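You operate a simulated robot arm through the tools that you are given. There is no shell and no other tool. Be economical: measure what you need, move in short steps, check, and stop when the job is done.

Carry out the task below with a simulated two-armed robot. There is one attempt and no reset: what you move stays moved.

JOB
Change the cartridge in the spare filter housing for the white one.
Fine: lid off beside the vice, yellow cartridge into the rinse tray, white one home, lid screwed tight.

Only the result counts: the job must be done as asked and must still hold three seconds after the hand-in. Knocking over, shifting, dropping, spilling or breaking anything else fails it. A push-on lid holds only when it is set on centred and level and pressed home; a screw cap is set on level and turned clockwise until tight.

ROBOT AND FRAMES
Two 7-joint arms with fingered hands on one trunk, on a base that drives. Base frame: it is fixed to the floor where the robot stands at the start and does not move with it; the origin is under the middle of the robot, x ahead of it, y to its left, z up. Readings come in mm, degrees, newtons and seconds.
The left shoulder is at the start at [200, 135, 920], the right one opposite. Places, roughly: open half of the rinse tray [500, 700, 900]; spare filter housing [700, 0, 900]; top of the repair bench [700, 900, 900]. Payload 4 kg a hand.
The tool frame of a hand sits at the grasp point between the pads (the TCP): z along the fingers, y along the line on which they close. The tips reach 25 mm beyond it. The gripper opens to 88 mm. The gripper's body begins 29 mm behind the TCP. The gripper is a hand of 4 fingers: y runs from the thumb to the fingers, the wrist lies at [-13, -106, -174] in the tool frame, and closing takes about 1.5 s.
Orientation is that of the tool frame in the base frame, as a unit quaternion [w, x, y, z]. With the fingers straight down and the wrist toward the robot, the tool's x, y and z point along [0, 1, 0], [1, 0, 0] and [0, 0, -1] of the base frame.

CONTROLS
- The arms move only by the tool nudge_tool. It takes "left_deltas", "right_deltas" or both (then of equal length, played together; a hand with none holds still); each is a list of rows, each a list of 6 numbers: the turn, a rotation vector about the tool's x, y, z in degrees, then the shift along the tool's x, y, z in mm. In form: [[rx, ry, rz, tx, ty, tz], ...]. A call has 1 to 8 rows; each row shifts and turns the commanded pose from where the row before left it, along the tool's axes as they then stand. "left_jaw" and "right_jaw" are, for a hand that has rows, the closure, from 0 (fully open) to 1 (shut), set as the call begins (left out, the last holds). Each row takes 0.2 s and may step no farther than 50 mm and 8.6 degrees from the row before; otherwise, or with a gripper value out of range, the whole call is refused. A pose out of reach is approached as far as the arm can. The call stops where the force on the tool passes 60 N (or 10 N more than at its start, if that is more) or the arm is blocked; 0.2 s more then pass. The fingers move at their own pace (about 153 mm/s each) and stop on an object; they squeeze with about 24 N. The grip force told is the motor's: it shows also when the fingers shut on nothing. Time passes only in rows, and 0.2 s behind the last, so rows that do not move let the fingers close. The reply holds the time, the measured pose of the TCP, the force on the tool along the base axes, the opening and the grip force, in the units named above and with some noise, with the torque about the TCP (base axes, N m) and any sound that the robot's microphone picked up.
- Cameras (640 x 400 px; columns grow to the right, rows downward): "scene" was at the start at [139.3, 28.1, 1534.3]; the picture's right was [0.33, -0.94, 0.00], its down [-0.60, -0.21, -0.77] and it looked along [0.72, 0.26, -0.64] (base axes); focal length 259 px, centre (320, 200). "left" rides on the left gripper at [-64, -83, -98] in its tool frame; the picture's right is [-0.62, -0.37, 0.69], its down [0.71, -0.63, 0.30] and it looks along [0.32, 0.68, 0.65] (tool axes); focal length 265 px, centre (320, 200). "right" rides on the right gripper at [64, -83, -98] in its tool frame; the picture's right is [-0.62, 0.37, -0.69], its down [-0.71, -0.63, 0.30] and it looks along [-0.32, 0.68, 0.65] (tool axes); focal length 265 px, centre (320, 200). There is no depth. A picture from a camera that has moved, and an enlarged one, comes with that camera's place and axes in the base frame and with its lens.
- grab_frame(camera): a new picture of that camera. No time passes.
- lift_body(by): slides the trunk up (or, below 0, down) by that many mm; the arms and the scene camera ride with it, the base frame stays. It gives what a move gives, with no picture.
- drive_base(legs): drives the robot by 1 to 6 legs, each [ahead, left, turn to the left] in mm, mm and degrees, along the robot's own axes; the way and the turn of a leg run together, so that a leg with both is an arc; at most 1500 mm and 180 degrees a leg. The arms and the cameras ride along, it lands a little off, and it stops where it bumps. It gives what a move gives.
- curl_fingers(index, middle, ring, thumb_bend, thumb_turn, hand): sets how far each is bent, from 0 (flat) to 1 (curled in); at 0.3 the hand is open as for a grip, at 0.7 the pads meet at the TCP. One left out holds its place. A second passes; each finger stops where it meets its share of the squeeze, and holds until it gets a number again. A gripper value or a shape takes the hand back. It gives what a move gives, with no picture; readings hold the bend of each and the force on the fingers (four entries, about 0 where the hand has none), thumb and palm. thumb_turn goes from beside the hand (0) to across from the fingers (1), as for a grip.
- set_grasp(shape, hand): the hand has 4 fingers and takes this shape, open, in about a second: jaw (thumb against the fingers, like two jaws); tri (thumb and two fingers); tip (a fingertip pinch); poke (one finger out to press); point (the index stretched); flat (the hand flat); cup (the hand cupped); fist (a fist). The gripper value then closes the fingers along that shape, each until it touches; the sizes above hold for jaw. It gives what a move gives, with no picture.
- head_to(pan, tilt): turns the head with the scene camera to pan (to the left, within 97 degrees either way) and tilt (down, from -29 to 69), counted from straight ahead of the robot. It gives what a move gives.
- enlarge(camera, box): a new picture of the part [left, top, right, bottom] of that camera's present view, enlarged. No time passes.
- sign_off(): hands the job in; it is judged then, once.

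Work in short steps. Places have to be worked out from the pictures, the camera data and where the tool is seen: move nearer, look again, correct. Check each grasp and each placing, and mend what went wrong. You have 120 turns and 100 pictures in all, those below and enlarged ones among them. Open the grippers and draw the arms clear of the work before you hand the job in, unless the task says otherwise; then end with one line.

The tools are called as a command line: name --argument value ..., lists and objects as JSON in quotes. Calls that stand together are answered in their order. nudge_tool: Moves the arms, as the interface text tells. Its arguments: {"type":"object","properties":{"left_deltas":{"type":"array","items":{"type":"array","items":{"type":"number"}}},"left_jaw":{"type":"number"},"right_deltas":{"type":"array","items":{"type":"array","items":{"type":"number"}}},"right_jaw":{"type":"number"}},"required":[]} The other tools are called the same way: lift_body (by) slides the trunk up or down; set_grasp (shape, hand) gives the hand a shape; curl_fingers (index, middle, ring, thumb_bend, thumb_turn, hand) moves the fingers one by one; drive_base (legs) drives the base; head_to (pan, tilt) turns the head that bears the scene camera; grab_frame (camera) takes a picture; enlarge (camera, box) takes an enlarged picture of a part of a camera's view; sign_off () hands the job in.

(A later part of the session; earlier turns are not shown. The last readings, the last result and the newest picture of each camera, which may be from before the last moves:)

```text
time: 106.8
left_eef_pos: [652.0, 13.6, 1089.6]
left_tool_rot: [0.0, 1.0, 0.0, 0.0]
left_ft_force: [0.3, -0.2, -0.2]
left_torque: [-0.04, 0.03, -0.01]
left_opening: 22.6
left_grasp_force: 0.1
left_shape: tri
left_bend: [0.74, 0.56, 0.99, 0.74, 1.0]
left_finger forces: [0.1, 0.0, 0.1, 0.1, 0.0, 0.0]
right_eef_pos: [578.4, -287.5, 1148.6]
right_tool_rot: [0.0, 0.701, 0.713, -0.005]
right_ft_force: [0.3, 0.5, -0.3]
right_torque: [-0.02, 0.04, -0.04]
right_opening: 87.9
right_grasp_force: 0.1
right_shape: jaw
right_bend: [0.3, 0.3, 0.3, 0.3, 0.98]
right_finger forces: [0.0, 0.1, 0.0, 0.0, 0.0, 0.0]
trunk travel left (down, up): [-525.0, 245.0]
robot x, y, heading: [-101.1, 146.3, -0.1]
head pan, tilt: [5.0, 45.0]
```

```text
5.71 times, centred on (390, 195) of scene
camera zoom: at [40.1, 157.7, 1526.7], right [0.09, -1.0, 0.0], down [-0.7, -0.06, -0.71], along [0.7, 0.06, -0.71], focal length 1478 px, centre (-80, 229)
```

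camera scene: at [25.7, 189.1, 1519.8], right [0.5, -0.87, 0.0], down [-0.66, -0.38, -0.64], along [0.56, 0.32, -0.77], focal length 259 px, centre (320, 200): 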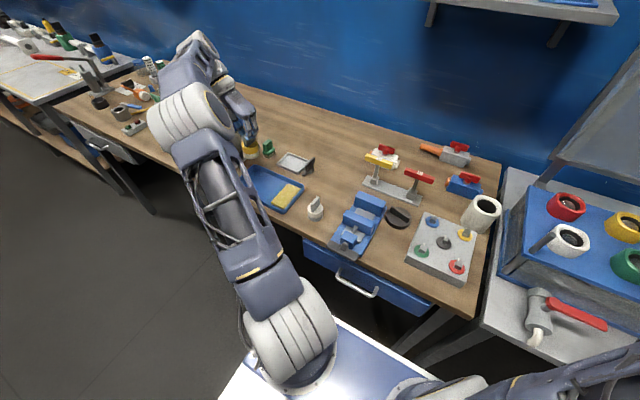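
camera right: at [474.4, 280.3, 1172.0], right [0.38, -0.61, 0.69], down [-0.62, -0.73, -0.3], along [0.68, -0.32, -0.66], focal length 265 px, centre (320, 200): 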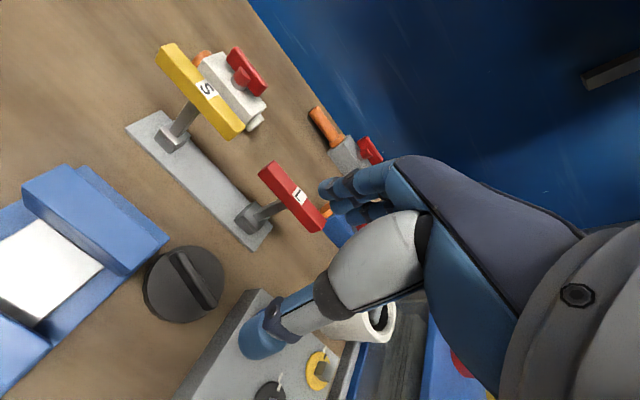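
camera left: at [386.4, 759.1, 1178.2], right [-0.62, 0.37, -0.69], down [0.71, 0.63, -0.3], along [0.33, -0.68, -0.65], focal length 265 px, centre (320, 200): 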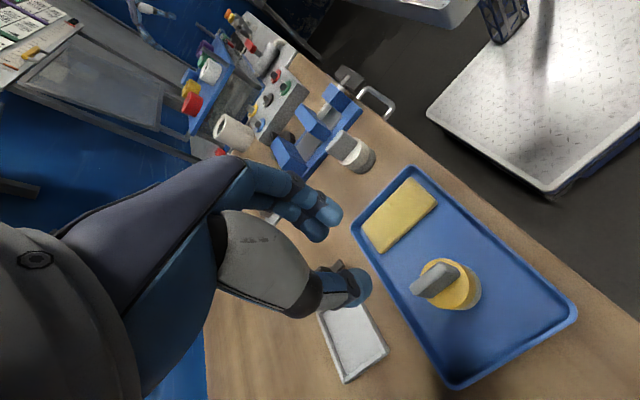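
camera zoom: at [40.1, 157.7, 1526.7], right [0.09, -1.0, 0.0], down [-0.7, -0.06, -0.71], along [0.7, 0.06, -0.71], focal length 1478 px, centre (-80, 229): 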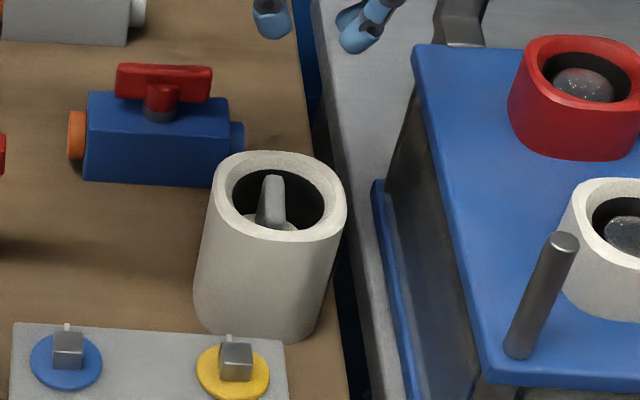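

White cartridge sits exactly as the yellow did. Withdraw the left arm to the left, then bring the right hand over the lid.

nudge_tool --left_deltas '[[0, 0, 0, 0, 0, -40], [0, 0, 0, -21.7, -42, 0], [0, 0, 0, -21.7, -42, 0], [0, 0, 0, -21.7, -42, 0], [0, 0, 0, -21.7, -42, 0], [0, 0, 0, -21.7, -42, 0], [0, 0, 0, -21.7, -42, 0], [0, 0, 0, -21.7, -42, 0]]'

nudge_tool --left_deltas '[[0, 0, 0, -21.7, -42, 0], [0, 0, 0, -21.7, -42, 0], [0, 0, 0, -21.7, -42, 0], [0, 0, 0, -21.7, -42, 0], [0, 0, 0, -21.7, -42, 0], [0, 0, 0, -21.7, -42, 0], [0, 0, 0, 0, 0, 0], [0, 0, 0, 0, 0, 0]]' --right_deltas '[[0, 0, 0, 46, -2, 0], [0, 0, 0, 46, -2, 0], [0, 0, 0, 46, -2, 0], [0, 0, 0, 46, -2, 0], [0, 0, 0, 46, -2, 0], [0, 0, 0, 46, -2, 0], [0, 0, 0, 46, -2, 0], [0, 0, 0, 46, -2, 0]]'

nudge_tool --right_deltas '[[0, 0, 0, 45, -2, 0], [0, 0, 0, 45, -2, 0], [0, 0, 0, 45, -2, 0], [0, 0, 0, 0, 0, 35], [0, 0, 0, 0, 0, 35]]' --right_jaw 0

grab_frame --camera "right"

```text
time: 108.6
left_eef_pos: [500.5, 306.6, 1128.9]
left_tool_rot: [0.0, 1.0, 0.0, 0.0]
left_ft_force: [0.7, -1.0, 0.3]
left_torque: [-0.01, -0.02, 0.0]
left_opening: 22.8
left_grasp_force: 0.1
left_shape: tri
left_bend: [0.74, 0.56, 0.99, 0.74, 1.0]
left_finger forces: [0.1, 0.0, 0.0, 0.1, 0.0, 0.0]
right_eef_pos: [578.0, -288.8, 1147.9]
right_tool_rot: [-0.001, 0.701, 0.713, -0.004]
right_ft_force: [0.2, 0.5, -1.0]
right_torque: [0.02, -0.03, -0.01]
right_opening: 87.5
right_grasp_force: 0.0
right_shape: jaw
right_bend: [0.3, 0.3, 0.3, 0.3, 0.98]
right_finger forces: [0.0, 0.0, 0.0, 0.0, 0.0, 0.0]
trunk travel left (down, up): [-525.0, 245.0]
robot x, y, heading: [-100.5, 150.7, 0.1]
head pan, tilt: [5.0, 45.0]
```

```text
time: 110.4
left_eef_pos: [370.0, 559.0, 1128.6]
left_tool_rot: [0.0, 1.0, 0.002, 0.001]
left_ft_force: [-0.1, -0.1, -0.2]
left_torque: [0.04, -0.02, 0.02]
left_opening: 22.9
left_grasp_force: 0.0
left_shape: tri
left_bend: [0.74, 0.56, 0.99, 0.74, 1.0]
left_finger forces: [0.0, 0.1, 0.0, 0.0, 0.1, 0.0]
right_eef_pos: [556.6, 81.4, 1146.2]
right_tool_rot: [0.0, 0.701, 0.713, -0.004]
right_ft_force: [0.1, 0.0, -0.7]
right_torque: [0.01, -0.01, -0.02]
right_opening: 87.9
right_grasp_force: 0.0
right_shape: jaw
right_bend: [0.3, 0.3, 0.3, 0.3, 0.98]
right_finger forces: [0.0, 0.0, 0.0, 0.0, 0.0, 0.0]
trunk travel left (down, up): [-525.0, 245.0]
robot x, y, heading: [-100.8, 147.8, 0.2]
head pan, tilt: [5.0, 45.0]
```

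```text
time: 111.6
left_eef_pos: [370.9, 559.7, 1128.3]
left_tool_rot: [0.0, 1.0, 0.001, 0.0]
left_ft_force: [0.1, 0.5, 0.1]
left_torque: [0.0, 0.03, -0.01]
left_opening: 22.7
left_grasp_force: 0.0
left_shape: tri
left_bend: [0.74, 0.56, 0.99, 0.74, 1.0]
left_finger forces: [0.0, 0.0, 0.0, 0.0, 0.0, 0.1]
right_eef_pos: [546.8, 214.9, 1076.5]
right_tool_rot: [0.0, 0.701, 0.713, -0.004]
right_ft_force: [-0.2, 0.7, 0.4]
right_torque: [-0.02, 0.03, 0.0]
right_opening: 87.9
right_grasp_force: 0.1
right_shape: jaw
right_bend: [0.3, 0.3, 0.3, 0.3, 0.98]
right_finger forces: [0.0, 0.1, 0.0, 0.1, 0.0, 0.0]
trunk travel left (down, up): [-525.0, 245.0]
robot x, y, heading: [-100.9, 151.9, 0.2]
head pan, tilt: [5.0, 45.0]
```

```text
15 pictures are left
camera right: at [462.4, 277.4, 1174.4], right [0.38, -0.61, 0.69], down [-0.62, -0.73, -0.3], along [0.68, -0.32, -0.66], focal length 265 px, centre (320, 200)
```

right: 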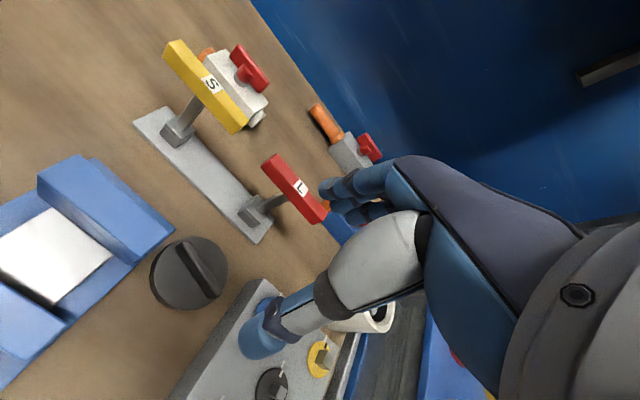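

Lid is where I left it. Align to the placing pose (557,217) and descend to z≈890, then grip.

nudge_tool --right_deltas '[[0, 0, 0, 2.3, 10.3, 30], [0, 0, 0, 0, 0, 40], [0, 0, 0, 0, 0, 40], [0, 0, 0, 0, 0, 40], [0, 0, 0, 0, 0, 20], [0, 0, 0, 0, 0, 14.5]]' --right_jaw 0

nudge_tool --right_deltas '[[0, 0, 0, 0, 0, 0], [0, 0, 0, 0, 0, 0], [0, 0, 0, 0, 0, 0], [0, 0, 0, 0, 0, 0], [0, 0, 0, 0, 0, 0]]' --right_jaw 1

enlarge --camera "right" --box '[180, 150, 420, 350]'

```text
time: 113.0
left_eef_pos: [371.3, 559.2, 1128.2]
left_tool_rot: [0.0, 1.0, 0.001, 0.0]
left_ft_force: [0.7, 0.6, 1.3]
left_torque: [-0.04, 0.0, 0.01]
left_opening: 22.9
left_grasp_force: 0.0
left_shape: tri
left_bend: [0.74, 0.56, 0.99, 0.74, 1.0]
left_finger forces: [0.0, 0.1, 0.0, 0.0, 0.1, 0.1]
right_eef_pos: [554.9, 214.4, 891.8]
right_tool_rot: [-0.002, 0.701, 0.713, -0.004]
right_ft_force: [-0.1, 0.5, 0.2]
right_torque: [0.02, 0.01, -0.02]
right_opening: 87.5
right_grasp_force: 0.1
right_shape: jaw
right_bend: [0.3, 0.3, 0.3, 0.3, 0.98]
right_finger forces: [0.0, 0.1, 0.1, 0.0, 0.0, 0.0]
trunk travel left (down, up): [-525.0, 245.0]
robot x, y, heading: [-104.8, 148.0, -0.1]
head pan, tilt: [5.0, 45.0]
```

```text
time: 114.2
left_eef_pos: [370.0, 559.9, 1129.6]
left_tool_rot: [0.0, 1.0, 0.001, 0.0]
left_ft_force: [-0.5, 0.3, 1.0]
left_torque: [-0.02, -0.01, -0.03]
left_opening: 22.6
left_grasp_force: 0.1
left_shape: tri
left_bend: [0.74, 0.56, 0.99, 0.74, 1.0]
left_finger forces: [0.0, 0.0, 0.1, 0.0, 0.0, 0.0]
right_eef_pos: [553.9, 216.2, 891.1]
right_tool_rot: [-0.001, 0.701, 0.713, -0.004]
right_ft_force: [0.2, -0.4, 0.3]
right_torque: [0.0, 0.01, 0.01]
right_opening: 68.6
right_grasp_force: 23.7
right_shape: jaw
right_bend: [0.27, 0.35, 0.37, 0.49, 0.99]
right_finger forces: [12.4, 6.9, 2.3, 0.1, 21.6, 0.0]
trunk travel left (down, up): [-525.0, 245.0]
robot x, y, heading: [-98.9, 151.2, 0.2]
head pan, tilt: [5.0, 45.0]
```

```text
2.00 times, centred on (300, 250) of right
camera zoom: at [471.1, 278.3, 989.6], right [0.38, -0.61, 0.69], down [-0.62, -0.73, -0.3], along [0.68, -0.32, -0.66], focal length 531 px, centre (360, 100)
```

zoom: 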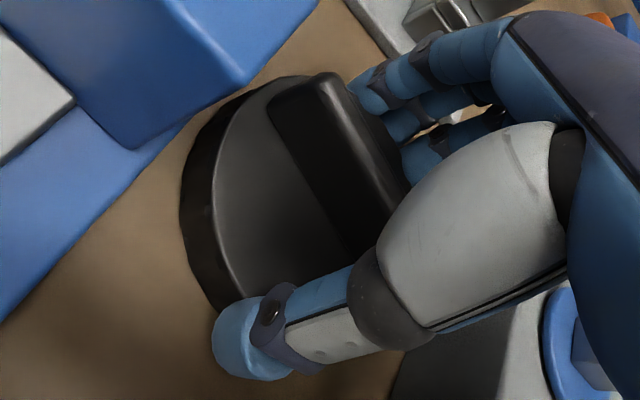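

Grip same as before. Lift to ~1081 and carry toward the housing.

nudge_tool --right_deltas '[[0, 0, 0, 0, 0, -15], [0, 0, 0, 0, 0, -40], [0, 0, 0, 0, 0, -45], [0, 0, 0, 0, 0, -45], [0, 0, 0, 0, 0, -45], [0, 0, 0, -41.6, 20.9, 0], [0, 0, 0, -41.6, 20.9, 0], [0, 0, 0, -41.6, 20.9, 0]]'

nudge_tool --right_deltas '[[0, 0, 0, -41.6, 20.9, 0], [0, 0, 0, -41.4, 20.9, 0], [0, 0, -8.5, 0, 0, 0], [0, 0, -8.5, 0, 0, 0], [0, 0, -8.5, 0, 0, 0], [0, 0, -8.5, 0, 0, 0], [0, 0, -8.5, 0, 0, 0], [0, 0, -8.5, 0, 0, 0]]'

nudge_tool --right_deltas '[[0, 0, -8.5, 0, 0, 0], [0, 0, -8.5, 0, 0, 0], [0, 0, -8.5, 0, 0, 0], [0, 0, -8.5, 0, 0, 0], [0, 0, 0, 0, 0, 30], [0, 0, 0, 0, 0, 30], [0, 0, 0, 0, 0, 10]]'

enlarge --camera "scene" --box '[350, 150, 430, 230]'

grab_frame --camera "right"

```text
time: 116.0
left_eef_pos: [370.8, 560.5, 1130.1]
left_tool_rot: [0.001, 1.0, 0.001, 0.0]
left_ft_force: [0.0, 0.2, 0.1]
left_torque: [-0.03, -0.03, -0.01]
left_opening: 23.1
left_grasp_force: 0.0
left_shape: tri
left_bend: [0.74, 0.56, 0.99, 0.74, 1.0]
left_finger forces: [0.0, 0.0, 0.0, 0.1, 0.0, 0.0]
right_eef_pos: [622.1, 94.1, 1081.7]
right_tool_rot: [-0.001, 0.7, 0.714, -0.004]
right_ft_force: [-0.5, 0.7, 0.0]
right_torque: [-0.04, -0.03, -0.01]
right_opening: 68.7
right_grasp_force: 23.7
right_shape: jaw
right_bend: [0.27, 0.35, 0.37, 0.49, 0.99]
right_finger forces: [12.4, 6.9, 2.3, 0.1, 21.6, 0.0]
trunk travel left (down, up): [-525.0, 245.0]
robot x, y, heading: [-99.9, 150.8, -0.0]
head pan, tilt: [5.0, 45.0]
```

```text
time: 117.8
left_eef_pos: [371.2, 559.5, 1128.9]
left_tool_rot: [0.0, 1.0, 0.001, 0.0]
left_ft_force: [-0.4, 0.3, -0.2]
left_torque: [-0.03, -0.01, -0.02]
left_opening: 22.8
left_grasp_force: 0.0
left_shape: tri
left_bend: [0.74, 0.56, 0.99, 0.74, 1.0]
left_finger forces: [0.1, 0.0, 0.0, 0.0, 0.0, 0.0]
right_eef_pos: [664.1, 10.7, 1083.3]
right_tool_rot: [-0.002, 0.325, 0.946, -0.003]
right_ft_force: [0.0, 0.6, 0.1]
right_torque: [0.03, -0.01, -0.02]
right_opening: 68.4
right_grasp_force: 24.3
right_shape: jaw
right_bend: [0.27, 0.35, 0.37, 0.49, 0.99]
right_finger forces: [12.5, 7.0, 2.3, 0.0, 21.6, 0.1]
trunk travel left (down, up): [-525.0, 245.0]
robot x, y, heading: [-95.3, 150.7, 0.4]
head pan, tilt: [5.0, 45.0]
```

```text
time: 119.4
left_eef_pos: [371.4, 559.0, 1128.3]
left_tool_rot: [0.0, 1.0, 0.001, 0.0]
left_ft_force: [0.0, 0.4, -0.1]
left_torque: [-0.02, -0.02, 0.01]
left_opening: 22.7
left_grasp_force: 0.0
left_shape: tri
left_bend: [0.74, 0.56, 0.99, 0.74, 1.0]
left_finger forces: [0.0, 0.0, 0.0, 0.0, 0.0, 0.0]
right_eef_pos: [664.7, 9.4, 1010.1]
right_tool_rot: [-0.004, 0.035, 0.999, -0.003]
right_ft_force: [0.4, -0.3, -0.3]
right_torque: [-0.02, 0.01, -0.02]
right_opening: 68.5
right_grasp_force: 24.6
right_shape: jaw
right_bend: [0.27, 0.35, 0.37, 0.49, 0.99]
right_finger forces: [12.5, 6.9, 2.1, 0.1, 21.5, 0.0]
trunk travel left (down, up): [-525.0, 245.0]
robot x, y, heading: [-98.1, 153.3, 0.2]
head pan, tilt: [5.0, 45.0]
```

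```text
5.00 times, centred on (390, 190) of scene
camera zoom: at [39.9, 157.7, 1526.8], right [0.09, -1.0, 0.0], down [-0.7, -0.06, -0.71], along [0.7, 0.06, -0.71], focal length 1293 px, centre (-30, 250)
```

zoom: 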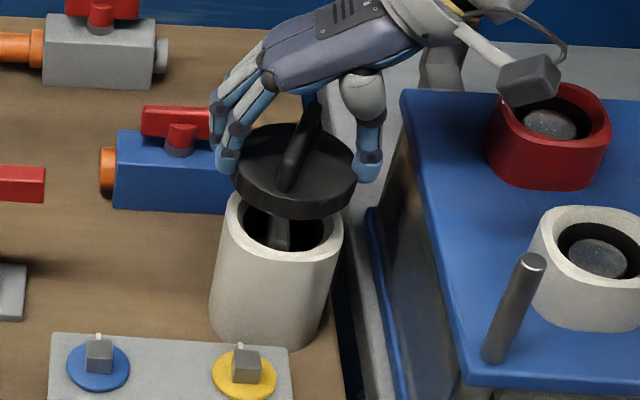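

```text
12 pictures are left
camera right: at [594.4, -68.6, 1109.6], right [0.65, 0.33, 0.69], down [0.67, -0.68, -0.31], along [0.37, 0.66, -0.66], focal length 265 px, centre (320, 200)
```

right: 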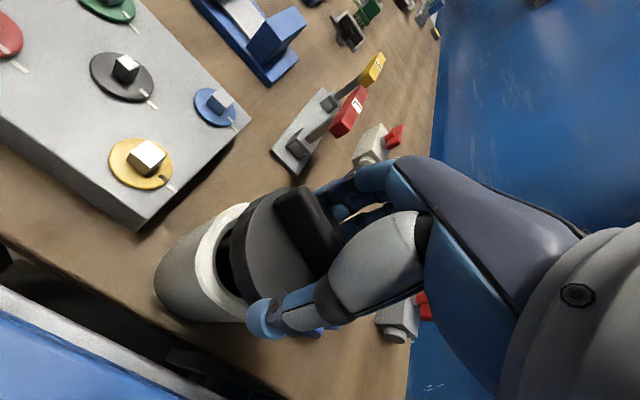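

Lid is over the housing, centred within ~2 mm. Lower to 992 and then feel for contact (expected ≈983).

nudge_tool --right_deltas '[[0, 0, 0, 0, 0, 10], [0, 0, 0, 0, 0, 8]]'

nudge_tool --right_deltas '[[0, 0, 0, 0, 0, 3], [0, 0, 0, 0, 0, 3]]'

nudge_tool --right_deltas '[[0, 0, 0, 0, 0, 3]]'

enlarge --camera "scene" --box '[350, 150, 430, 230]'

```text
time: 120.0
left_eef_pos: [371.6, 558.7, 1128.1]
left_tool_rot: [0.0, 1.0, 0.001, -0.001]
left_ft_force: [0.4, -0.3, -0.1]
left_torque: [0.02, -0.01, 0.01]
left_opening: 22.7
left_grasp_force: 0.0
left_shape: tri
left_bend: [0.74, 0.56, 0.99, 0.74, 1.0]
left_finger forces: [0.0, 0.0, 0.1, 0.0, 0.0, 0.1]
right_eef_pos: [664.5, 9.8, 992.6]
right_tool_rot: [-0.005, 0.035, 0.999, -0.003]
right_ft_force: [1.0, 0.2, -0.6]
right_torque: [0.02, 0.01, -0.02]
right_opening: 68.4
right_grasp_force: 24.3
right_shape: jaw
right_bend: [0.27, 0.35, 0.37, 0.49, 0.99]
right_finger forces: [12.6, 7.0, 2.1, 0.0, 21.5, 0.1]
trunk travel left (down, up): [-525.0, 245.0]
robot x, y, heading: [-99.5, 152.3, -0.0]
head pan, tilt: [5.0, 45.0]
```

```text
time: 120.6
left_eef_pos: [371.0, 558.9, 1128.5]
left_tool_rot: [0.0, 1.0, 0.001, 0.0]
left_ft_force: [0.3, 0.5, 0.4]
left_torque: [0.03, 0.03, -0.01]
left_opening: 22.6
left_grasp_force: 0.1
left_shape: tri
left_bend: [0.74, 0.56, 0.99, 0.74, 1.0]
left_finger forces: [0.0, 0.0, 0.0, 0.1, 0.1, 0.0]
right_eef_pos: [664.1, 10.2, 987.6]
right_tool_rot: [-0.004, 0.035, 0.999, -0.002]
right_ft_force: [-0.5, -0.1, -0.1]
right_torque: [-0.01, 0.03, 0.03]
right_opening: 68.4
right_grasp_force: 24.0
right_shape: jaw
right_bend: [0.27, 0.35, 0.37, 0.49, 0.99]
right_finger forces: [12.4, 6.9, 2.2, 0.0, 21.5, 0.1]
trunk travel left (down, up): [-525.0, 245.0]
robot x, y, heading: [-98.5, 153.2, 0.2]
head pan, tilt: [5.0, 45.0]
```

```text
time: 121.0
left_eef_pos: [371.7, 560.1, 1128.5]
left_tool_rot: [0.0, 1.0, 0.001, 0.001]
left_ft_force: [0.2, 0.2, -0.2]
left_torque: [0.0, -0.02, 0.01]
left_opening: 22.8
left_grasp_force: 0.1
left_shape: tri
left_bend: [0.74, 0.56, 0.99, 0.74, 1.0]
left_finger forces: [0.0, 0.0, 0.0, 0.1, 0.0, 0.0]
right_eef_pos: [664.3, 9.6, 983.9]
right_tool_rot: [-0.004, 0.035, 0.999, -0.002]
right_ft_force: [-0.9, -0.8, -0.2]
right_torque: [0.01, 0.01, -0.02]
right_opening: 68.6
right_grasp_force: 24.1
right_shape: jaw
right_bend: [0.27, 0.35, 0.37, 0.49, 0.99]
right_finger forces: [12.6, 6.9, 2.2, 0.0, 21.5, 0.0]
trunk travel left (down, up): [-525.0, 245.0]
robot x, y, heading: [-98.8, 152.5, 0.2]
head pan, tilt: [5.0, 45.0]
```

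```text
5.00 times, centred on (390, 190) of scene
camera zoom: at [39.9, 157.7, 1526.8], right [0.09, -1.0, 0.0], down [-0.7, -0.06, -0.71], along [0.7, 0.06, -0.71], focal length 1293 px, centre (-30, 250)
```

zoom: 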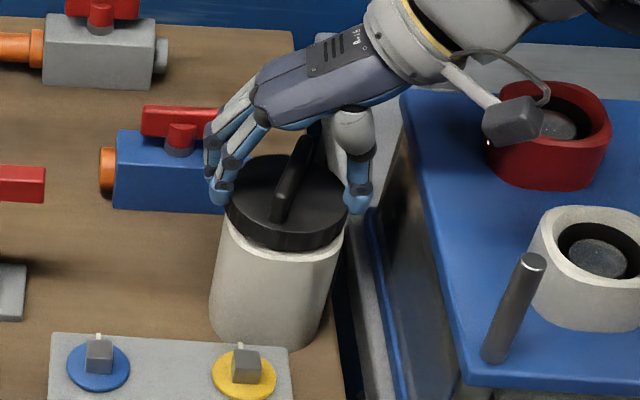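

Nearly seated; lid ~1.5 mm to the right, so nudge +y 1.5 and lower until contact.

nudge_tool --right_deltas '[[0, 0, 0, 0, 1.5, 1.5]]'

nudge_tool --right_deltas '[[0, 0, 0, 0, 0, 2]]'

nudge_tool --right_deltas '[[0, 0, 0, 0, 0, 2]]'

```text
time: 121.4
left_eef_pos: [371.7, 560.0, 1128.6]
left_tool_rot: [0.0, 1.0, 0.001, 0.0]
left_ft_force: [0.1, -0.4, 0.0]
left_torque: [0.0, -0.01, 0.01]
left_opening: 22.6
left_grasp_force: 0.1
left_shape: tri
left_bend: [0.74, 0.56, 0.99, 0.74, 1.0]
left_finger forces: [0.0, 0.0, 0.1, 0.1, 0.0, 0.0]
right_eef_pos: [663.0, 12.2, 981.5]
right_tool_rot: [-0.003, 0.034, 0.999, -0.003]
right_ft_force: [-0.4, 0.1, 0.8]
right_torque: [0.0, 0.01, 0.0]
right_opening: 68.5
right_grasp_force: 24.5
right_shape: jaw
right_bend: [0.27, 0.35, 0.37, 0.49, 0.99]
right_finger forces: [12.5, 6.9, 2.2, 0.0, 21.5, 0.0]
trunk travel left (down, up): [-525.0, 245.0]
robot x, y, heading: [-98.5, 149.6, 0.2]
head pan, tilt: [5.0, 45.0]
```

```text
time: 121.8
left_eef_pos: [370.7, 560.2, 1129.2]
left_tool_rot: [0.0, 1.0, 0.001, 0.0]
left_ft_force: [-0.5, -0.5, -0.3]
left_torque: [0.01, -0.03, -0.01]
left_opening: 22.9
left_grasp_force: 0.1
left_shape: tri
left_bend: [0.74, 0.56, 0.99, 0.74, 1.0]
left_finger forces: [0.1, 0.0, 0.0, 0.1, 0.0, 0.1]
right_eef_pos: [662.7, 12.1, 980.9]
right_tool_rot: [-0.005, 0.035, 0.999, -0.002]
right_ft_force: [-0.7, 1.1, 1.6]
right_torque: [0.01, 0.0, 0.01]
right_opening: 68.3
right_grasp_force: 24.1
right_shape: jaw
right_bend: [0.27, 0.35, 0.37, 0.49, 0.99]
right_finger forces: [12.4, 7.0, 2.2, 0.1, 21.7, 0.0]
trunk travel left (down, up): [-525.0, 245.0]
robot x, y, heading: [-99.2, 148.9, 0.1]
head pan, tilt: [5.0, 45.0]
```

```text
time: 122.2
left_eef_pos: [370.5, 559.6, 1129.5]
left_tool_rot: [0.0, 1.0, 0.001, -0.001]
left_ft_force: [-0.2, -0.3, -1.0]
left_torque: [0.0, -0.01, -0.03]
left_opening: 22.8
left_grasp_force: 0.0
left_shape: tri
left_bend: [0.74, 0.56, 0.99, 0.74, 1.0]
left_finger forces: [0.0, 0.0, 0.0, 0.0, 0.0, 0.0]
right_eef_pos: [664.7, 12.7, 980.4]
right_tool_rot: [-0.003, 0.034, 0.999, -0.001]
right_ft_force: [-1.3, -1.2, 11.7]
right_torque: [0.02, 0.0, 0.0]
right_opening: 68.1
right_grasp_force: 24.6
right_shape: jaw
right_bend: [0.27, 0.35, 0.37, 0.49, 0.99]
right_finger forces: [12.3, 7.3, 2.0, 0.1, 22.6, 0.0]
trunk travel left (down, up): [-525.0, 245.0]
robot x, y, heading: [-99.6, 149.2, 0.1]
head pan, tilt: [5.0, 45.0]
```

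Contact, level (no side torque) at 980. Now screw clockwise 104° with slight downward feed.

nudge_tool --right_deltas '[[0, 0, 8, 0, 0, 0.2], [0, 0, 8, 0, 0, 0.2], [0, 0, 8, 0, 0, 0.2], [0, 0, 8, 0, 0, 0.2], [0, 0, 8, 0, 0, 0.2], [0, 0, 8, 0, 0, 0.2]]'

nudge_tool --right_deltas '[[0, 0, 8, 0, 0, 0.2], [0, 0, 8, 0, 0, 0.2], [0, 0, 8, 0, 0, 0.2], [0, 0, 8, 0, 0, 0.2], [0, 0, 8, 0, 0, 0.2], [0, 0, 8, 0, 0, 0.2], [0, 0, 8, 0, 0, 0.2]]'

enlarge --camera "right" --box '[140, 150, 420, 360]'

```text
time: 123.6
left_eef_pos: [370.6, 560.3, 1129.9]
left_tool_rot: [0.001, 1.0, 0.001, -0.001]
left_ft_force: [0.8, 0.1, 0.5]
left_torque: [0.01, -0.02, -0.04]
left_opening: 22.7
left_grasp_force: 0.1
left_shape: tri
left_bend: [0.74, 0.56, 0.99, 0.74, 1.0]
left_finger forces: [0.0, 0.0, 0.0, 0.1, 0.1, 0.1]
right_eef_pos: [664.4, 12.4, 978.5]
right_tool_rot: [-0.001, 0.44, 0.898, -0.003]
right_ft_force: [-0.8, 3.4, 23.5]
right_torque: [0.15, -0.21, 0.37]
right_opening: 68.3
right_grasp_force: 24.0
right_shape: jaw
right_bend: [0.27, 0.34, 0.35, 0.49, 1.0]
right_finger forces: [12.4, 8.9, 3.6, 0.0, 23.5, 0.0]
trunk travel left (down, up): [-525.0, 245.0]
robot x, y, heading: [-100.9, 154.4, 0.1]
head pan, tilt: [5.0, 45.0]
```

```text
time: 125.2
left_eef_pos: [371.8, 559.0, 1129.0]
left_tool_rot: [0.0, 1.0, 0.001, 0.0]
left_ft_force: [0.0, 1.3, -0.6]
left_torque: [0.03, 0.01, -0.01]
left_opening: 23.0
left_grasp_force: 0.0
left_shape: tri
left_bend: [0.74, 0.56, 0.99, 0.74, 1.0]
left_finger forces: [0.1, 0.1, 0.1, 0.0, 0.0, 0.0]
right_eef_pos: [664.1, 12.0, 977.9]
right_tool_rot: [0.002, 0.809, 0.587, -0.002]
right_ft_force: [2.3, 3.5, 27.8]
right_torque: [-0.07, -0.19, 0.4]
right_opening: 67.6
right_grasp_force: 24.0
right_shape: jaw
right_bend: [0.27, 0.34, 0.34, 0.49, 1.0]
right_finger forces: [12.0, 8.4, 3.3, 0.1, 23.8, 0.0]
trunk travel left (down, up): [-525.0, 245.0]
robot x, y, heading: [-98.3, 149.1, 0.2]
head pan, tilt: [5.0, 45.0]
```

```text
1.90 times, centred on (280, 255) of right
camera zoom: at [605.0, 98.7, 1075.5], right [0.16, -0.7, 0.7], down [-0.82, -0.48, -0.3], along [0.55, -0.52, -0.65], focal length 506 px, centre (396, 95)
```

zoom: 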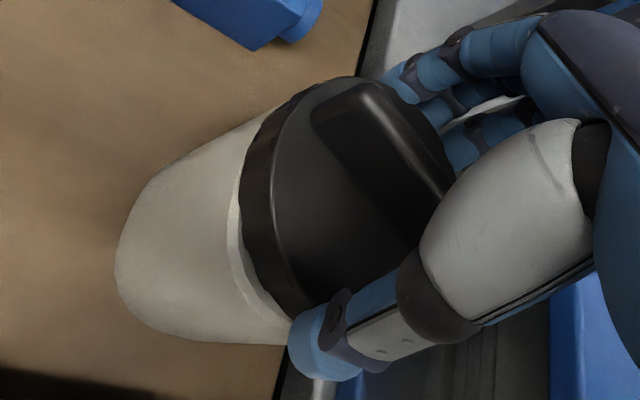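

Lid turned ~104° and sank ~2.5 mm. Release, rise, swing back, descend and regrip.

nudge_tool --right_deltas '[[0, 0, 0, 0, 0, 0], [0, 0, 0, 0, 0, 0], [0, 0, 0, 0, 0, 0], [0, 0, 0, 0, 0, -20], [0, 0, 0, 0, 0, -20], [0, 0, -8.5, 0, 0, 0], [0, 0, -8.5, 0, 0, 0], [0, 0, -8.5, 0, 0, 0]]' --right_jaw 0

nudge_tool --right_deltas '[[0, 0, -8.5, 0, 0, 0], [0, 0, -8.5, 0, 0, 0], [0, 0, -8.5, 0, 0, 0], [0, 0, -8.5, 0, 0, 0], [0, 0, -8.5, 0, 0, 0], [0, 0, -8.5, 0, 0, 0], [0, 0, -8.5, 0, 0, 0], [0, 0, -8.5, 0, 0, 0]]'

nudge_tool --right_deltas '[[0, 0, -8.5, 0, 0, 0], [0, 0, 0, 0, 0, 20], [0, 0, 0, 0, 0, 20], [0, 0, 0, 0, 0, 0]]'

nudge_tool --right_deltas '[[0, 0, 0, 0, 0, 0], [0, 0, 0, 0, 0, 0], [0, 0, 0, 0, 0, 0], [0, 0, 0, 0, 0, 0], [0, 0, 0, 0, 0, 0]]' --right_jaw 1

enlarge --camera "scene" --box '[350, 150, 430, 230]'

```text
time: 127.0
left_eef_pos: [371.0, 559.9, 1128.3]
left_tool_rot: [0.0, 1.0, 0.0, 0.0]
left_ft_force: [0.3, -0.2, 0.4]
left_torque: [-0.07, 0.04, 0.0]
left_opening: 22.7
left_grasp_force: 0.0
left_shape: tri
left_bend: [0.74, 0.56, 0.99, 0.74, 1.0]
left_finger forces: [0.0, 0.0, 0.1, 0.0, 0.0, 0.0]
right_eef_pos: [665.2, 12.8, 1016.2]
right_tool_rot: [-0.001, 0.658, 0.753, -0.005]
right_ft_force: [0.2, -0.1, 0.7]
right_torque: [-0.02, 0.01, 0.01]
right_opening: 87.5
right_grasp_force: 0.0
right_shape: jaw
right_bend: [0.3, 0.3, 0.3, 0.3, 0.98]
right_finger forces: [0.0, 0.0, 0.1, 0.0, 0.0, 0.0]
trunk travel left (down, up): [-525.0, 245.0]
robot x, y, heading: [-98.2, 151.0, 0.3]
head pan, tilt: [5.0, 45.0]
```

```text
time: 128.8
left_eef_pos: [370.4, 559.0, 1127.7]
left_tool_rot: [0.0, 1.0, 0.001, 0.0]
left_ft_force: [-0.2, 0.3, -0.1]
left_torque: [-0.02, -0.01, -0.03]
left_opening: 23.0
left_grasp_force: 0.1
left_shape: tri
left_bend: [0.74, 0.56, 0.99, 0.74, 1.0]
left_finger forces: [0.1, 0.0, 0.0, 0.0, 0.0, 0.1]
right_eef_pos: [663.9, 12.3, 1014.1]
right_tool_rot: [-0.004, 0.124, 0.992, -0.002]
right_ft_force: [-0.1, -0.8, -0.2]
right_torque: [0.03, 0.0, 0.03]
right_opening: 87.9
right_grasp_force: 0.0
right_shape: jaw
right_bend: [0.3, 0.3, 0.3, 0.3, 0.98]
right_finger forces: [0.0, 0.0, 0.1, 0.0, 0.1, 0.0]
trunk travel left (down, up): [-525.0, 245.0]
robot x, y, heading: [-102.8, 150.6, 0.1]
head pan, tilt: [5.0, 45.0]
```

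```text
time: 129.8
left_eef_pos: [371.7, 559.2, 1128.9]
left_tool_rot: [0.0, 1.0, 0.001, 0.0]
left_ft_force: [-0.2, 0.4, -0.4]
left_torque: [0.0, -0.01, -0.01]
left_opening: 22.8
left_grasp_force: 0.0
left_shape: tri
left_bend: [0.74, 0.56, 0.99, 0.74, 1.0]
left_finger forces: [0.1, 0.0, 0.1, 0.0, 0.1, 0.0]
right_eef_pos: [662.9, 11.0, 974.8]
right_tool_rot: [-0.004, 0.052, 0.999, -0.003]
right_ft_force: [-0.8, -0.1, -0.1]
right_torque: [0.07, -0.01, -0.03]
right_opening: 87.8
right_grasp_force: 0.0
right_shape: jaw
right_bend: [0.3, 0.3, 0.3, 0.3, 0.98]
right_finger forces: [0.1, 0.0, 0.1, 0.0, 0.1, 0.1]
trunk travel left (down, up): [-525.0, 245.0]
robot x, y, heading: [-97.3, 153.1, -0.0]
head pan, tilt: [5.0, 45.0]
```

```text
time: 131.0
left_eef_pos: [371.0, 560.0, 1128.4]
left_tool_rot: [0.0, 1.0, 0.001, 0.001]
left_ft_force: [-0.6, 0.0, -0.4]
left_torque: [0.0, 0.03, -0.01]
left_opening: 22.8
left_grasp_force: 0.2
left_shape: tri
left_bend: [0.74, 0.56, 0.99, 0.74, 1.0]
left_finger forces: [0.0, 0.1, 0.0, 0.1, 0.0, 0.0]
right_eef_pos: [662.9, 11.7, 975.3]
right_tool_rot: [-0.004, 0.053, 0.999, -0.003]
right_ft_force: [-0.1, -4.2, 1.0]
right_torque: [0.05, -0.04, 0.0]
right_opening: 70.5
right_grasp_force: 24.2
right_shape: jaw
right_bend: [0.27, 0.37, 0.39, 0.34, 0.98]
right_finger forces: [13.2, 8.0, 0.0, 0.0, 25.7, 0.0]
trunk travel left (down, up): [-525.0, 245.0]
robot x, y, heading: [-97.0, 151.3, 0.1]
head pan, tilt: [5.0, 45.0]
```

```text
5.00 times, centred on (390, 190) of scene
camera zoom: at [39.9, 157.5, 1526.8], right [0.09, -1.0, 0.0], down [-0.7, -0.06, -0.71], along [0.7, 0.06, -0.71], focal length 1293 px, centre (-30, 250)
```

zoom: 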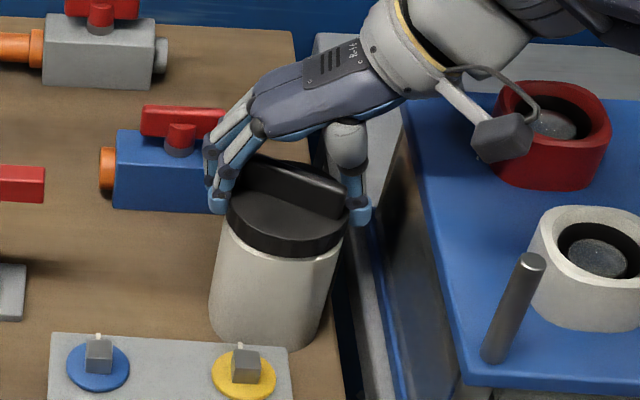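

Lid is level and threaded. Second clockwise stroke of ~104°.

nudge_tool --right_deltas '[[0, 0, 8, 0, 0, 0], [0, 0, 8, 0, 0, 0.2], [0, 0, 8, 0, 0, 0], [0, 0, 8, 0, 0, 0.2], [0, 0, 8, 0, 0, 0], [0, 0, 8, 0, 0, 0.2]]'

nudge_tool --right_deltas '[[0, 0, 8, 0, 0, 0.2], [0, 0, 8, 0, 0, 0], [0, 0, 8, 0, 0, 0.2], [0, 0, 8, 0, 0, 0], [0, 0, 8, 0, 0, 0.2], [0, 0, 8, 0, 0, 0], [0, 0, 8, 0, 0, 0]]'

enlarge --camera "right" --box '[140, 150, 420, 360]'

```text
time: 132.4
left_eef_pos: [370.1, 558.8, 1129.4]
left_tool_rot: [0.0, 1.0, 0.001, 0.0]
left_ft_force: [-0.1, -0.4, -0.4]
left_torque: [-0.02, -0.01, -0.02]
left_opening: 22.6
left_grasp_force: 0.1
left_shape: tri
left_bend: [0.74, 0.56, 0.99, 0.74, 1.0]
left_finger forces: [0.1, 0.1, 0.0, 0.0, 0.0, 0.1]
right_eef_pos: [661.9, 12.4, 974.5]
right_tool_rot: [-0.005, 0.454, 0.891, -0.004]
right_ft_force: [-18.7, 5.9, -1.3]
right_torque: [0.45, 0.2, 0.75]
right_opening: 70.2
right_grasp_force: 24.2
right_shape: jaw
right_bend: [0.72, 0.38, 0.39, 0.31, 1.0]
right_finger forces: [22.1, 6.5, 1.5, 0.0, 27.5, 0.0]
trunk travel left (down, up): [-525.0, 245.0]
robot x, y, heading: [-101.4, 148.0, 0.1]
head pan, tilt: [5.0, 45.0]
```

```text
time: 134.0
left_eef_pos: [370.1, 560.1, 1128.8]
left_tool_rot: [0.001, 1.0, 0.001, 0.0]
left_ft_force: [0.1, 1.0, -0.1]
left_torque: [0.0, 0.0, 0.02]
left_opening: 22.7
left_grasp_force: 0.1
left_shape: tri
left_bend: [0.74, 0.56, 0.99, 0.74, 1.0]
left_finger forces: [0.0, 0.1, 0.1, 0.0, 0.0, 0.0]
right_eef_pos: [664.9, 13.8, 974.4]
right_tool_rot: [0.0, 0.819, 0.573, -0.004]
right_ft_force: [-2.8, 2.1, -1.4]
right_torque: [0.17, -0.19, 0.36]
right_opening: 69.4
right_grasp_force: 23.9
right_shape: jaw
right_bend: [0.73, 0.37, 0.38, 0.32, 1.0]
right_finger forces: [13.2, 10.4, 6.4, 0.0, 27.7, 0.0]
trunk travel left (down, up): [-525.0, 245.0]
robot x, y, heading: [-100.5, 153.2, 0.1]
head pan, tilt: [5.0, 45.0]
```

```text
1.90 times, centred on (280, 255) of right
camera zoom: at [608.3, 101.1, 1073.4], right [0.14, -0.71, 0.69], down [-0.84, -0.46, -0.3], along [0.53, -0.54, -0.65], focal length 506 px, centre (396, 95)
```

zoom: 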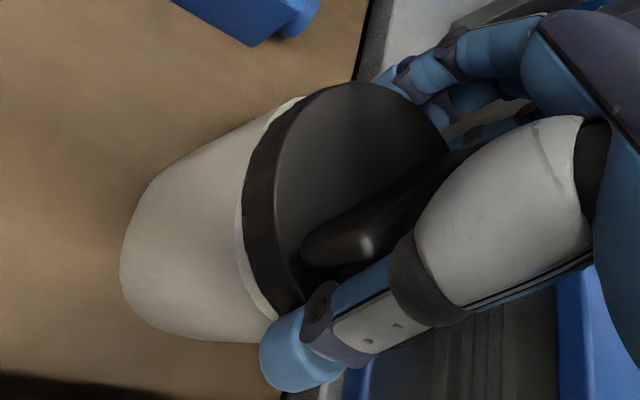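

Turned another ~104° (rib now at −42°; originally tight at −90°, so ~50° to go). Release, swing back 85°, regrip.

nudge_tool --right_deltas '[[0, 0, 0, 0, 0, 0], [0, 0, 0, 0, 0, 0], [0, 0, 0, 0, 0, 0], [0, 0, 0, 0, 0, -20], [0, 0, 0, 0, 0, -20], [0, 0, -8.5, 0, 0, 0], [0, 0, -8.5, 0, 0, 0], [0, 0, -8.5, 0, 0, 0]]' --right_jaw 0

nudge_tool --right_deltas '[[0, 0, -8.5, 0, 0, 0], [0, 0, -8.5, 0, 0, 0], [0, 0, -8.5, 0, 0, 0], [0, 0, -8.5, 0, 0, 0], [0, 0, -8.5, 0, 0, 0], [0, 0, -8.5, 0, 0, 0], [0, 0, 0, 0, -1.5, 20], [0, 0, 0, 0, 0, 19]]'

nudge_tool --right_deltas '[[0, 0, 0, 0, 0, 0], [0, 0, 0, 0, 0, 0], [0, 0, 0, 0, 0, 0], [0, 0, 0, 0, 0, 0], [0, 0, 0, 0, 0, 0]]' --right_jaw 1

enlarge --camera "right" --box '[140, 150, 420, 360]'

```text
time: 135.8
left_eef_pos: [371.3, 559.3, 1128.6]
left_tool_rot: [0.0, 1.0, 0.0, 0.001]
left_ft_force: [0.7, 0.0, 0.0]
left_torque: [0.03, 0.0, 0.0]
left_opening: 22.7
left_grasp_force: 0.2
left_shape: tri
left_bend: [0.74, 0.56, 0.99, 0.74, 1.0]
left_finger forces: [0.1, 0.1, 0.1, 0.0, 0.0, 0.0]
right_eef_pos: [664.1, 12.6, 1015.3]
right_tool_rot: [0.0, 0.671, 0.741, -0.005]
right_ft_force: [0.2, 0.0, -0.7]
right_torque: [-0.02, -0.03, -0.01]
right_opening: 87.8
right_grasp_force: 0.1
right_shape: jaw
right_bend: [0.3, 0.3, 0.3, 0.3, 0.98]
right_finger forces: [0.1, 0.0, 0.0, 0.0, 0.0, 0.0]
trunk travel left (down, up): [-525.0, 245.0]
robot x, y, heading: [-102.2, 152.5, -0.1]
head pan, tilt: [5.0, 45.0]
```

```text
time: 137.6
left_eef_pos: [370.8, 559.3, 1129.0]
left_tool_rot: [0.001, 1.0, 0.001, 0.0]
left_ft_force: [-0.2, 0.0, 0.0]
left_torque: [0.01, 0.0, -0.01]
left_opening: 22.5
left_grasp_force: 0.0
left_shape: tri
left_bend: [0.74, 0.56, 0.99, 0.74, 1.0]
left_finger forces: [0.1, 0.1, 0.0, 0.1, 0.0, 0.1]
right_eef_pos: [663.2, 11.7, 976.6]
right_tool_rot: [-0.003, 0.288, 0.958, -0.003]
right_ft_force: [-0.4, 0.5, -0.3]
right_torque: [-0.02, 0.02, -0.02]
right_opening: 87.9
right_grasp_force: 0.1
right_shape: jaw
right_bend: [0.3, 0.3, 0.3, 0.3, 0.98]
right_finger forces: [0.1, 0.0, 0.0, 0.1, 0.0, 0.0]
trunk travel left (down, up): [-525.0, 245.0]
robot x, y, heading: [-101.6, 151.8, 0.2]
head pan, tilt: [5.0, 45.0]
```

```text
time: 138.8
left_eef_pos: [370.4, 559.8, 1129.5]
left_tool_rot: [0.0, 1.0, 0.0, 0.0]
left_ft_force: [-1.7, -0.8, -0.9]
left_torque: [0.01, -0.02, -0.05]
left_opening: 22.7
left_grasp_force: 0.0
left_shape: tri
left_bend: [0.74, 0.56, 0.99, 0.74, 1.0]
left_finger forces: [0.0, 0.0, 0.0, 0.0, 0.0, 0.0]
right_eef_pos: [662.4, 10.5, 975.9]
right_tool_rot: [-0.003, 0.289, 0.957, -0.004]
right_ft_force: [-4.5, -6.7, 2.5]
right_torque: [0.29, -0.28, -0.01]
right_opening: 67.8
right_grasp_force: 24.2
right_shape: jaw
right_bend: [0.27, 0.36, 0.38, 0.41, 0.98]
right_finger forces: [15.5, 8.2, 0.0, 0.0, 28.4, 0.0]
trunk travel left (down, up): [-525.0, 245.0]
robot x, y, heading: [-101.6, 149.7, 0.2]
head pan, tilt: [5.0, 45.0]
```

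```text
1.90 times, centred on (280, 255) of right
camera zoom: at [563.7, -23.6, 1074.5], right [0.73, -0.03, 0.69], down [0.25, -0.92, -0.3], along [0.64, 0.39, -0.66], focal length 506 px, centre (396, 95)
```

zoom: 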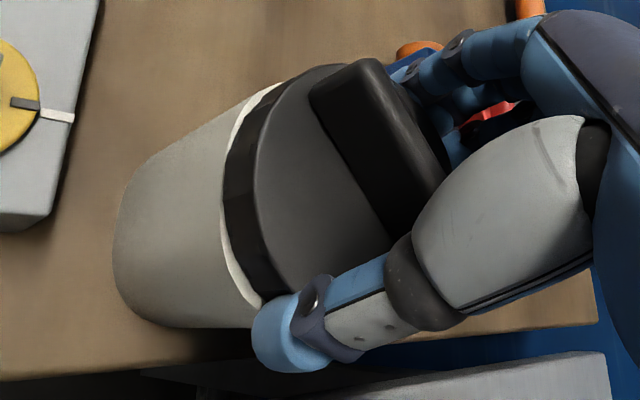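

Regripped at yaw −56°. Turn clockwise, monitoring torque for tightness.

nudge_tool --right_deltas '[[0, 0, 8, 0, 0, 0], [0, 0, 8, 0, 0, 0], [0, 0, 8, 0, 0, 0], [0, 0, 8, 0, 0, 0.2]]'

nudge_tool --right_deltas '[[0, 0, 8, 0, 0, 0], [0, 0, 8, 0, 0, 0]]'

nudge_tool --right_deltas '[[0, 0, 8, 0, 0, 0], [0, 0, 8, 0, 0, 0]]'

enlarge --camera "right" --box '[140, 150, 420, 360]'

```text
time: 139.8
left_eef_pos: [370.7, 559.9, 1129.6]
left_tool_rot: [0.001, 1.0, 0.001, 0.0]
left_ft_force: [-0.6, 0.9, -0.1]
left_torque: [-0.01, 0.01, 0.0]
left_opening: 22.9
left_grasp_force: 0.0
left_shape: tri
left_bend: [0.74, 0.56, 0.99, 0.74, 1.0]
left_finger forces: [0.0, 0.0, 0.0, 0.0, 0.0, 0.0]
right_eef_pos: [662.3, 10.5, 975.8]
right_tool_rot: [-0.003, 0.541, 0.841, -0.004]
right_ft_force: [-7.8, -5.5, 2.7]
right_torque: [0.34, -0.48, 0.2]
right_opening: 67.0
right_grasp_force: 23.8
right_shape: jaw
right_bend: [0.73, 0.36, 0.38, 0.41, 1.0]
right_finger forces: [20.8, 4.1, 0.4, 0.0, 29.7, 0.0]
trunk travel left (down, up): [-525.0, 245.0]
robot x, y, heading: [-100.2, 157.3, -0.1]
head pan, tilt: [5.0, 45.0]
```

```text
time: 140.4
left_eef_pos: [370.9, 559.5, 1129.6]
left_tool_rot: [0.0, 1.0, 0.002, 0.0]
left_ft_force: [-0.6, 0.2, 0.1]
left_torque: [0.01, 0.0, 0.01]
left_opening: 22.7
left_grasp_force: 0.0
left_shape: tri
left_bend: [0.74, 0.56, 0.99, 0.74, 1.0]
left_finger forces: [0.0, 0.0, 0.1, 0.0, 0.1, 0.0]
right_eef_pos: [662.0, 10.7, 976.0]
right_tool_rot: [-0.002, 0.654, 0.757, -0.003]
right_ft_force: [-4.5, -6.7, -2.7]
right_torque: [0.08, -0.4, 0.1]
right_opening: 66.7
right_grasp_force: 24.1
right_shape: jaw
right_bend: [0.27, 0.37, 0.39, 0.41, 1.0]
right_finger forces: [15.7, 4.8, 2.3, 0.0, 29.1, 0.0]
trunk travel left (down, up): [-525.0, 245.0]
robot x, y, heading: [-99.0, 148.6, -0.1]
head pan, tilt: [5.0, 45.0]
```

```text
time: 141.0
left_eef_pos: [370.8, 558.1, 1129.2]
left_tool_rot: [0.0, 1.0, 0.001, -0.001]
left_ft_force: [0.3, -0.2, 0.1]
left_torque: [0.01, 0.02, -0.02]
left_opening: 22.8
left_grasp_force: 0.1
left_shape: tri
left_bend: [0.74, 0.56, 0.99, 0.74, 1.0]
left_finger forces: [0.0, 0.0, 0.1, 0.0, 0.0, 0.1]
right_eef_pos: [663.7, 9.0, 976.2]
right_tool_rot: [-0.001, 0.753, 0.658, -0.005]
right_ft_force: [-3.7, -7.6, -4.3]
right_torque: [-0.06, -0.44, 0.11]
right_opening: 66.9
right_grasp_force: 23.5
right_shape: jaw
right_bend: [0.27, 0.37, 0.39, 0.42, 1.0]
right_finger forces: [16.3, 5.3, 2.9, 0.1, 27.4, 0.0]
trunk travel left (down, up): [-525.0, 245.0]
robot x, y, heading: [-101.2, 152.0, -0.1]
head pan, tilt: [5.0, 45.0]
```

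```text
1.90 times, centred on (280, 255) of right
camera zoom: at [589.2, 84.4, 1073.6], right [0.29, -0.66, 0.69], down [-0.72, -0.63, -0.3], along [0.63, -0.42, -0.66], focal length 506 px, centre (396, 95)
```

zoom: 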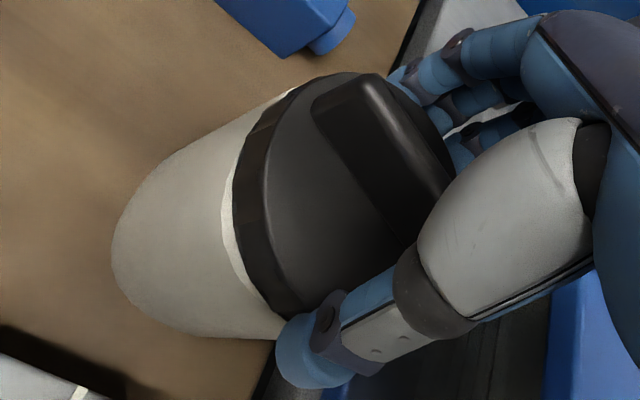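

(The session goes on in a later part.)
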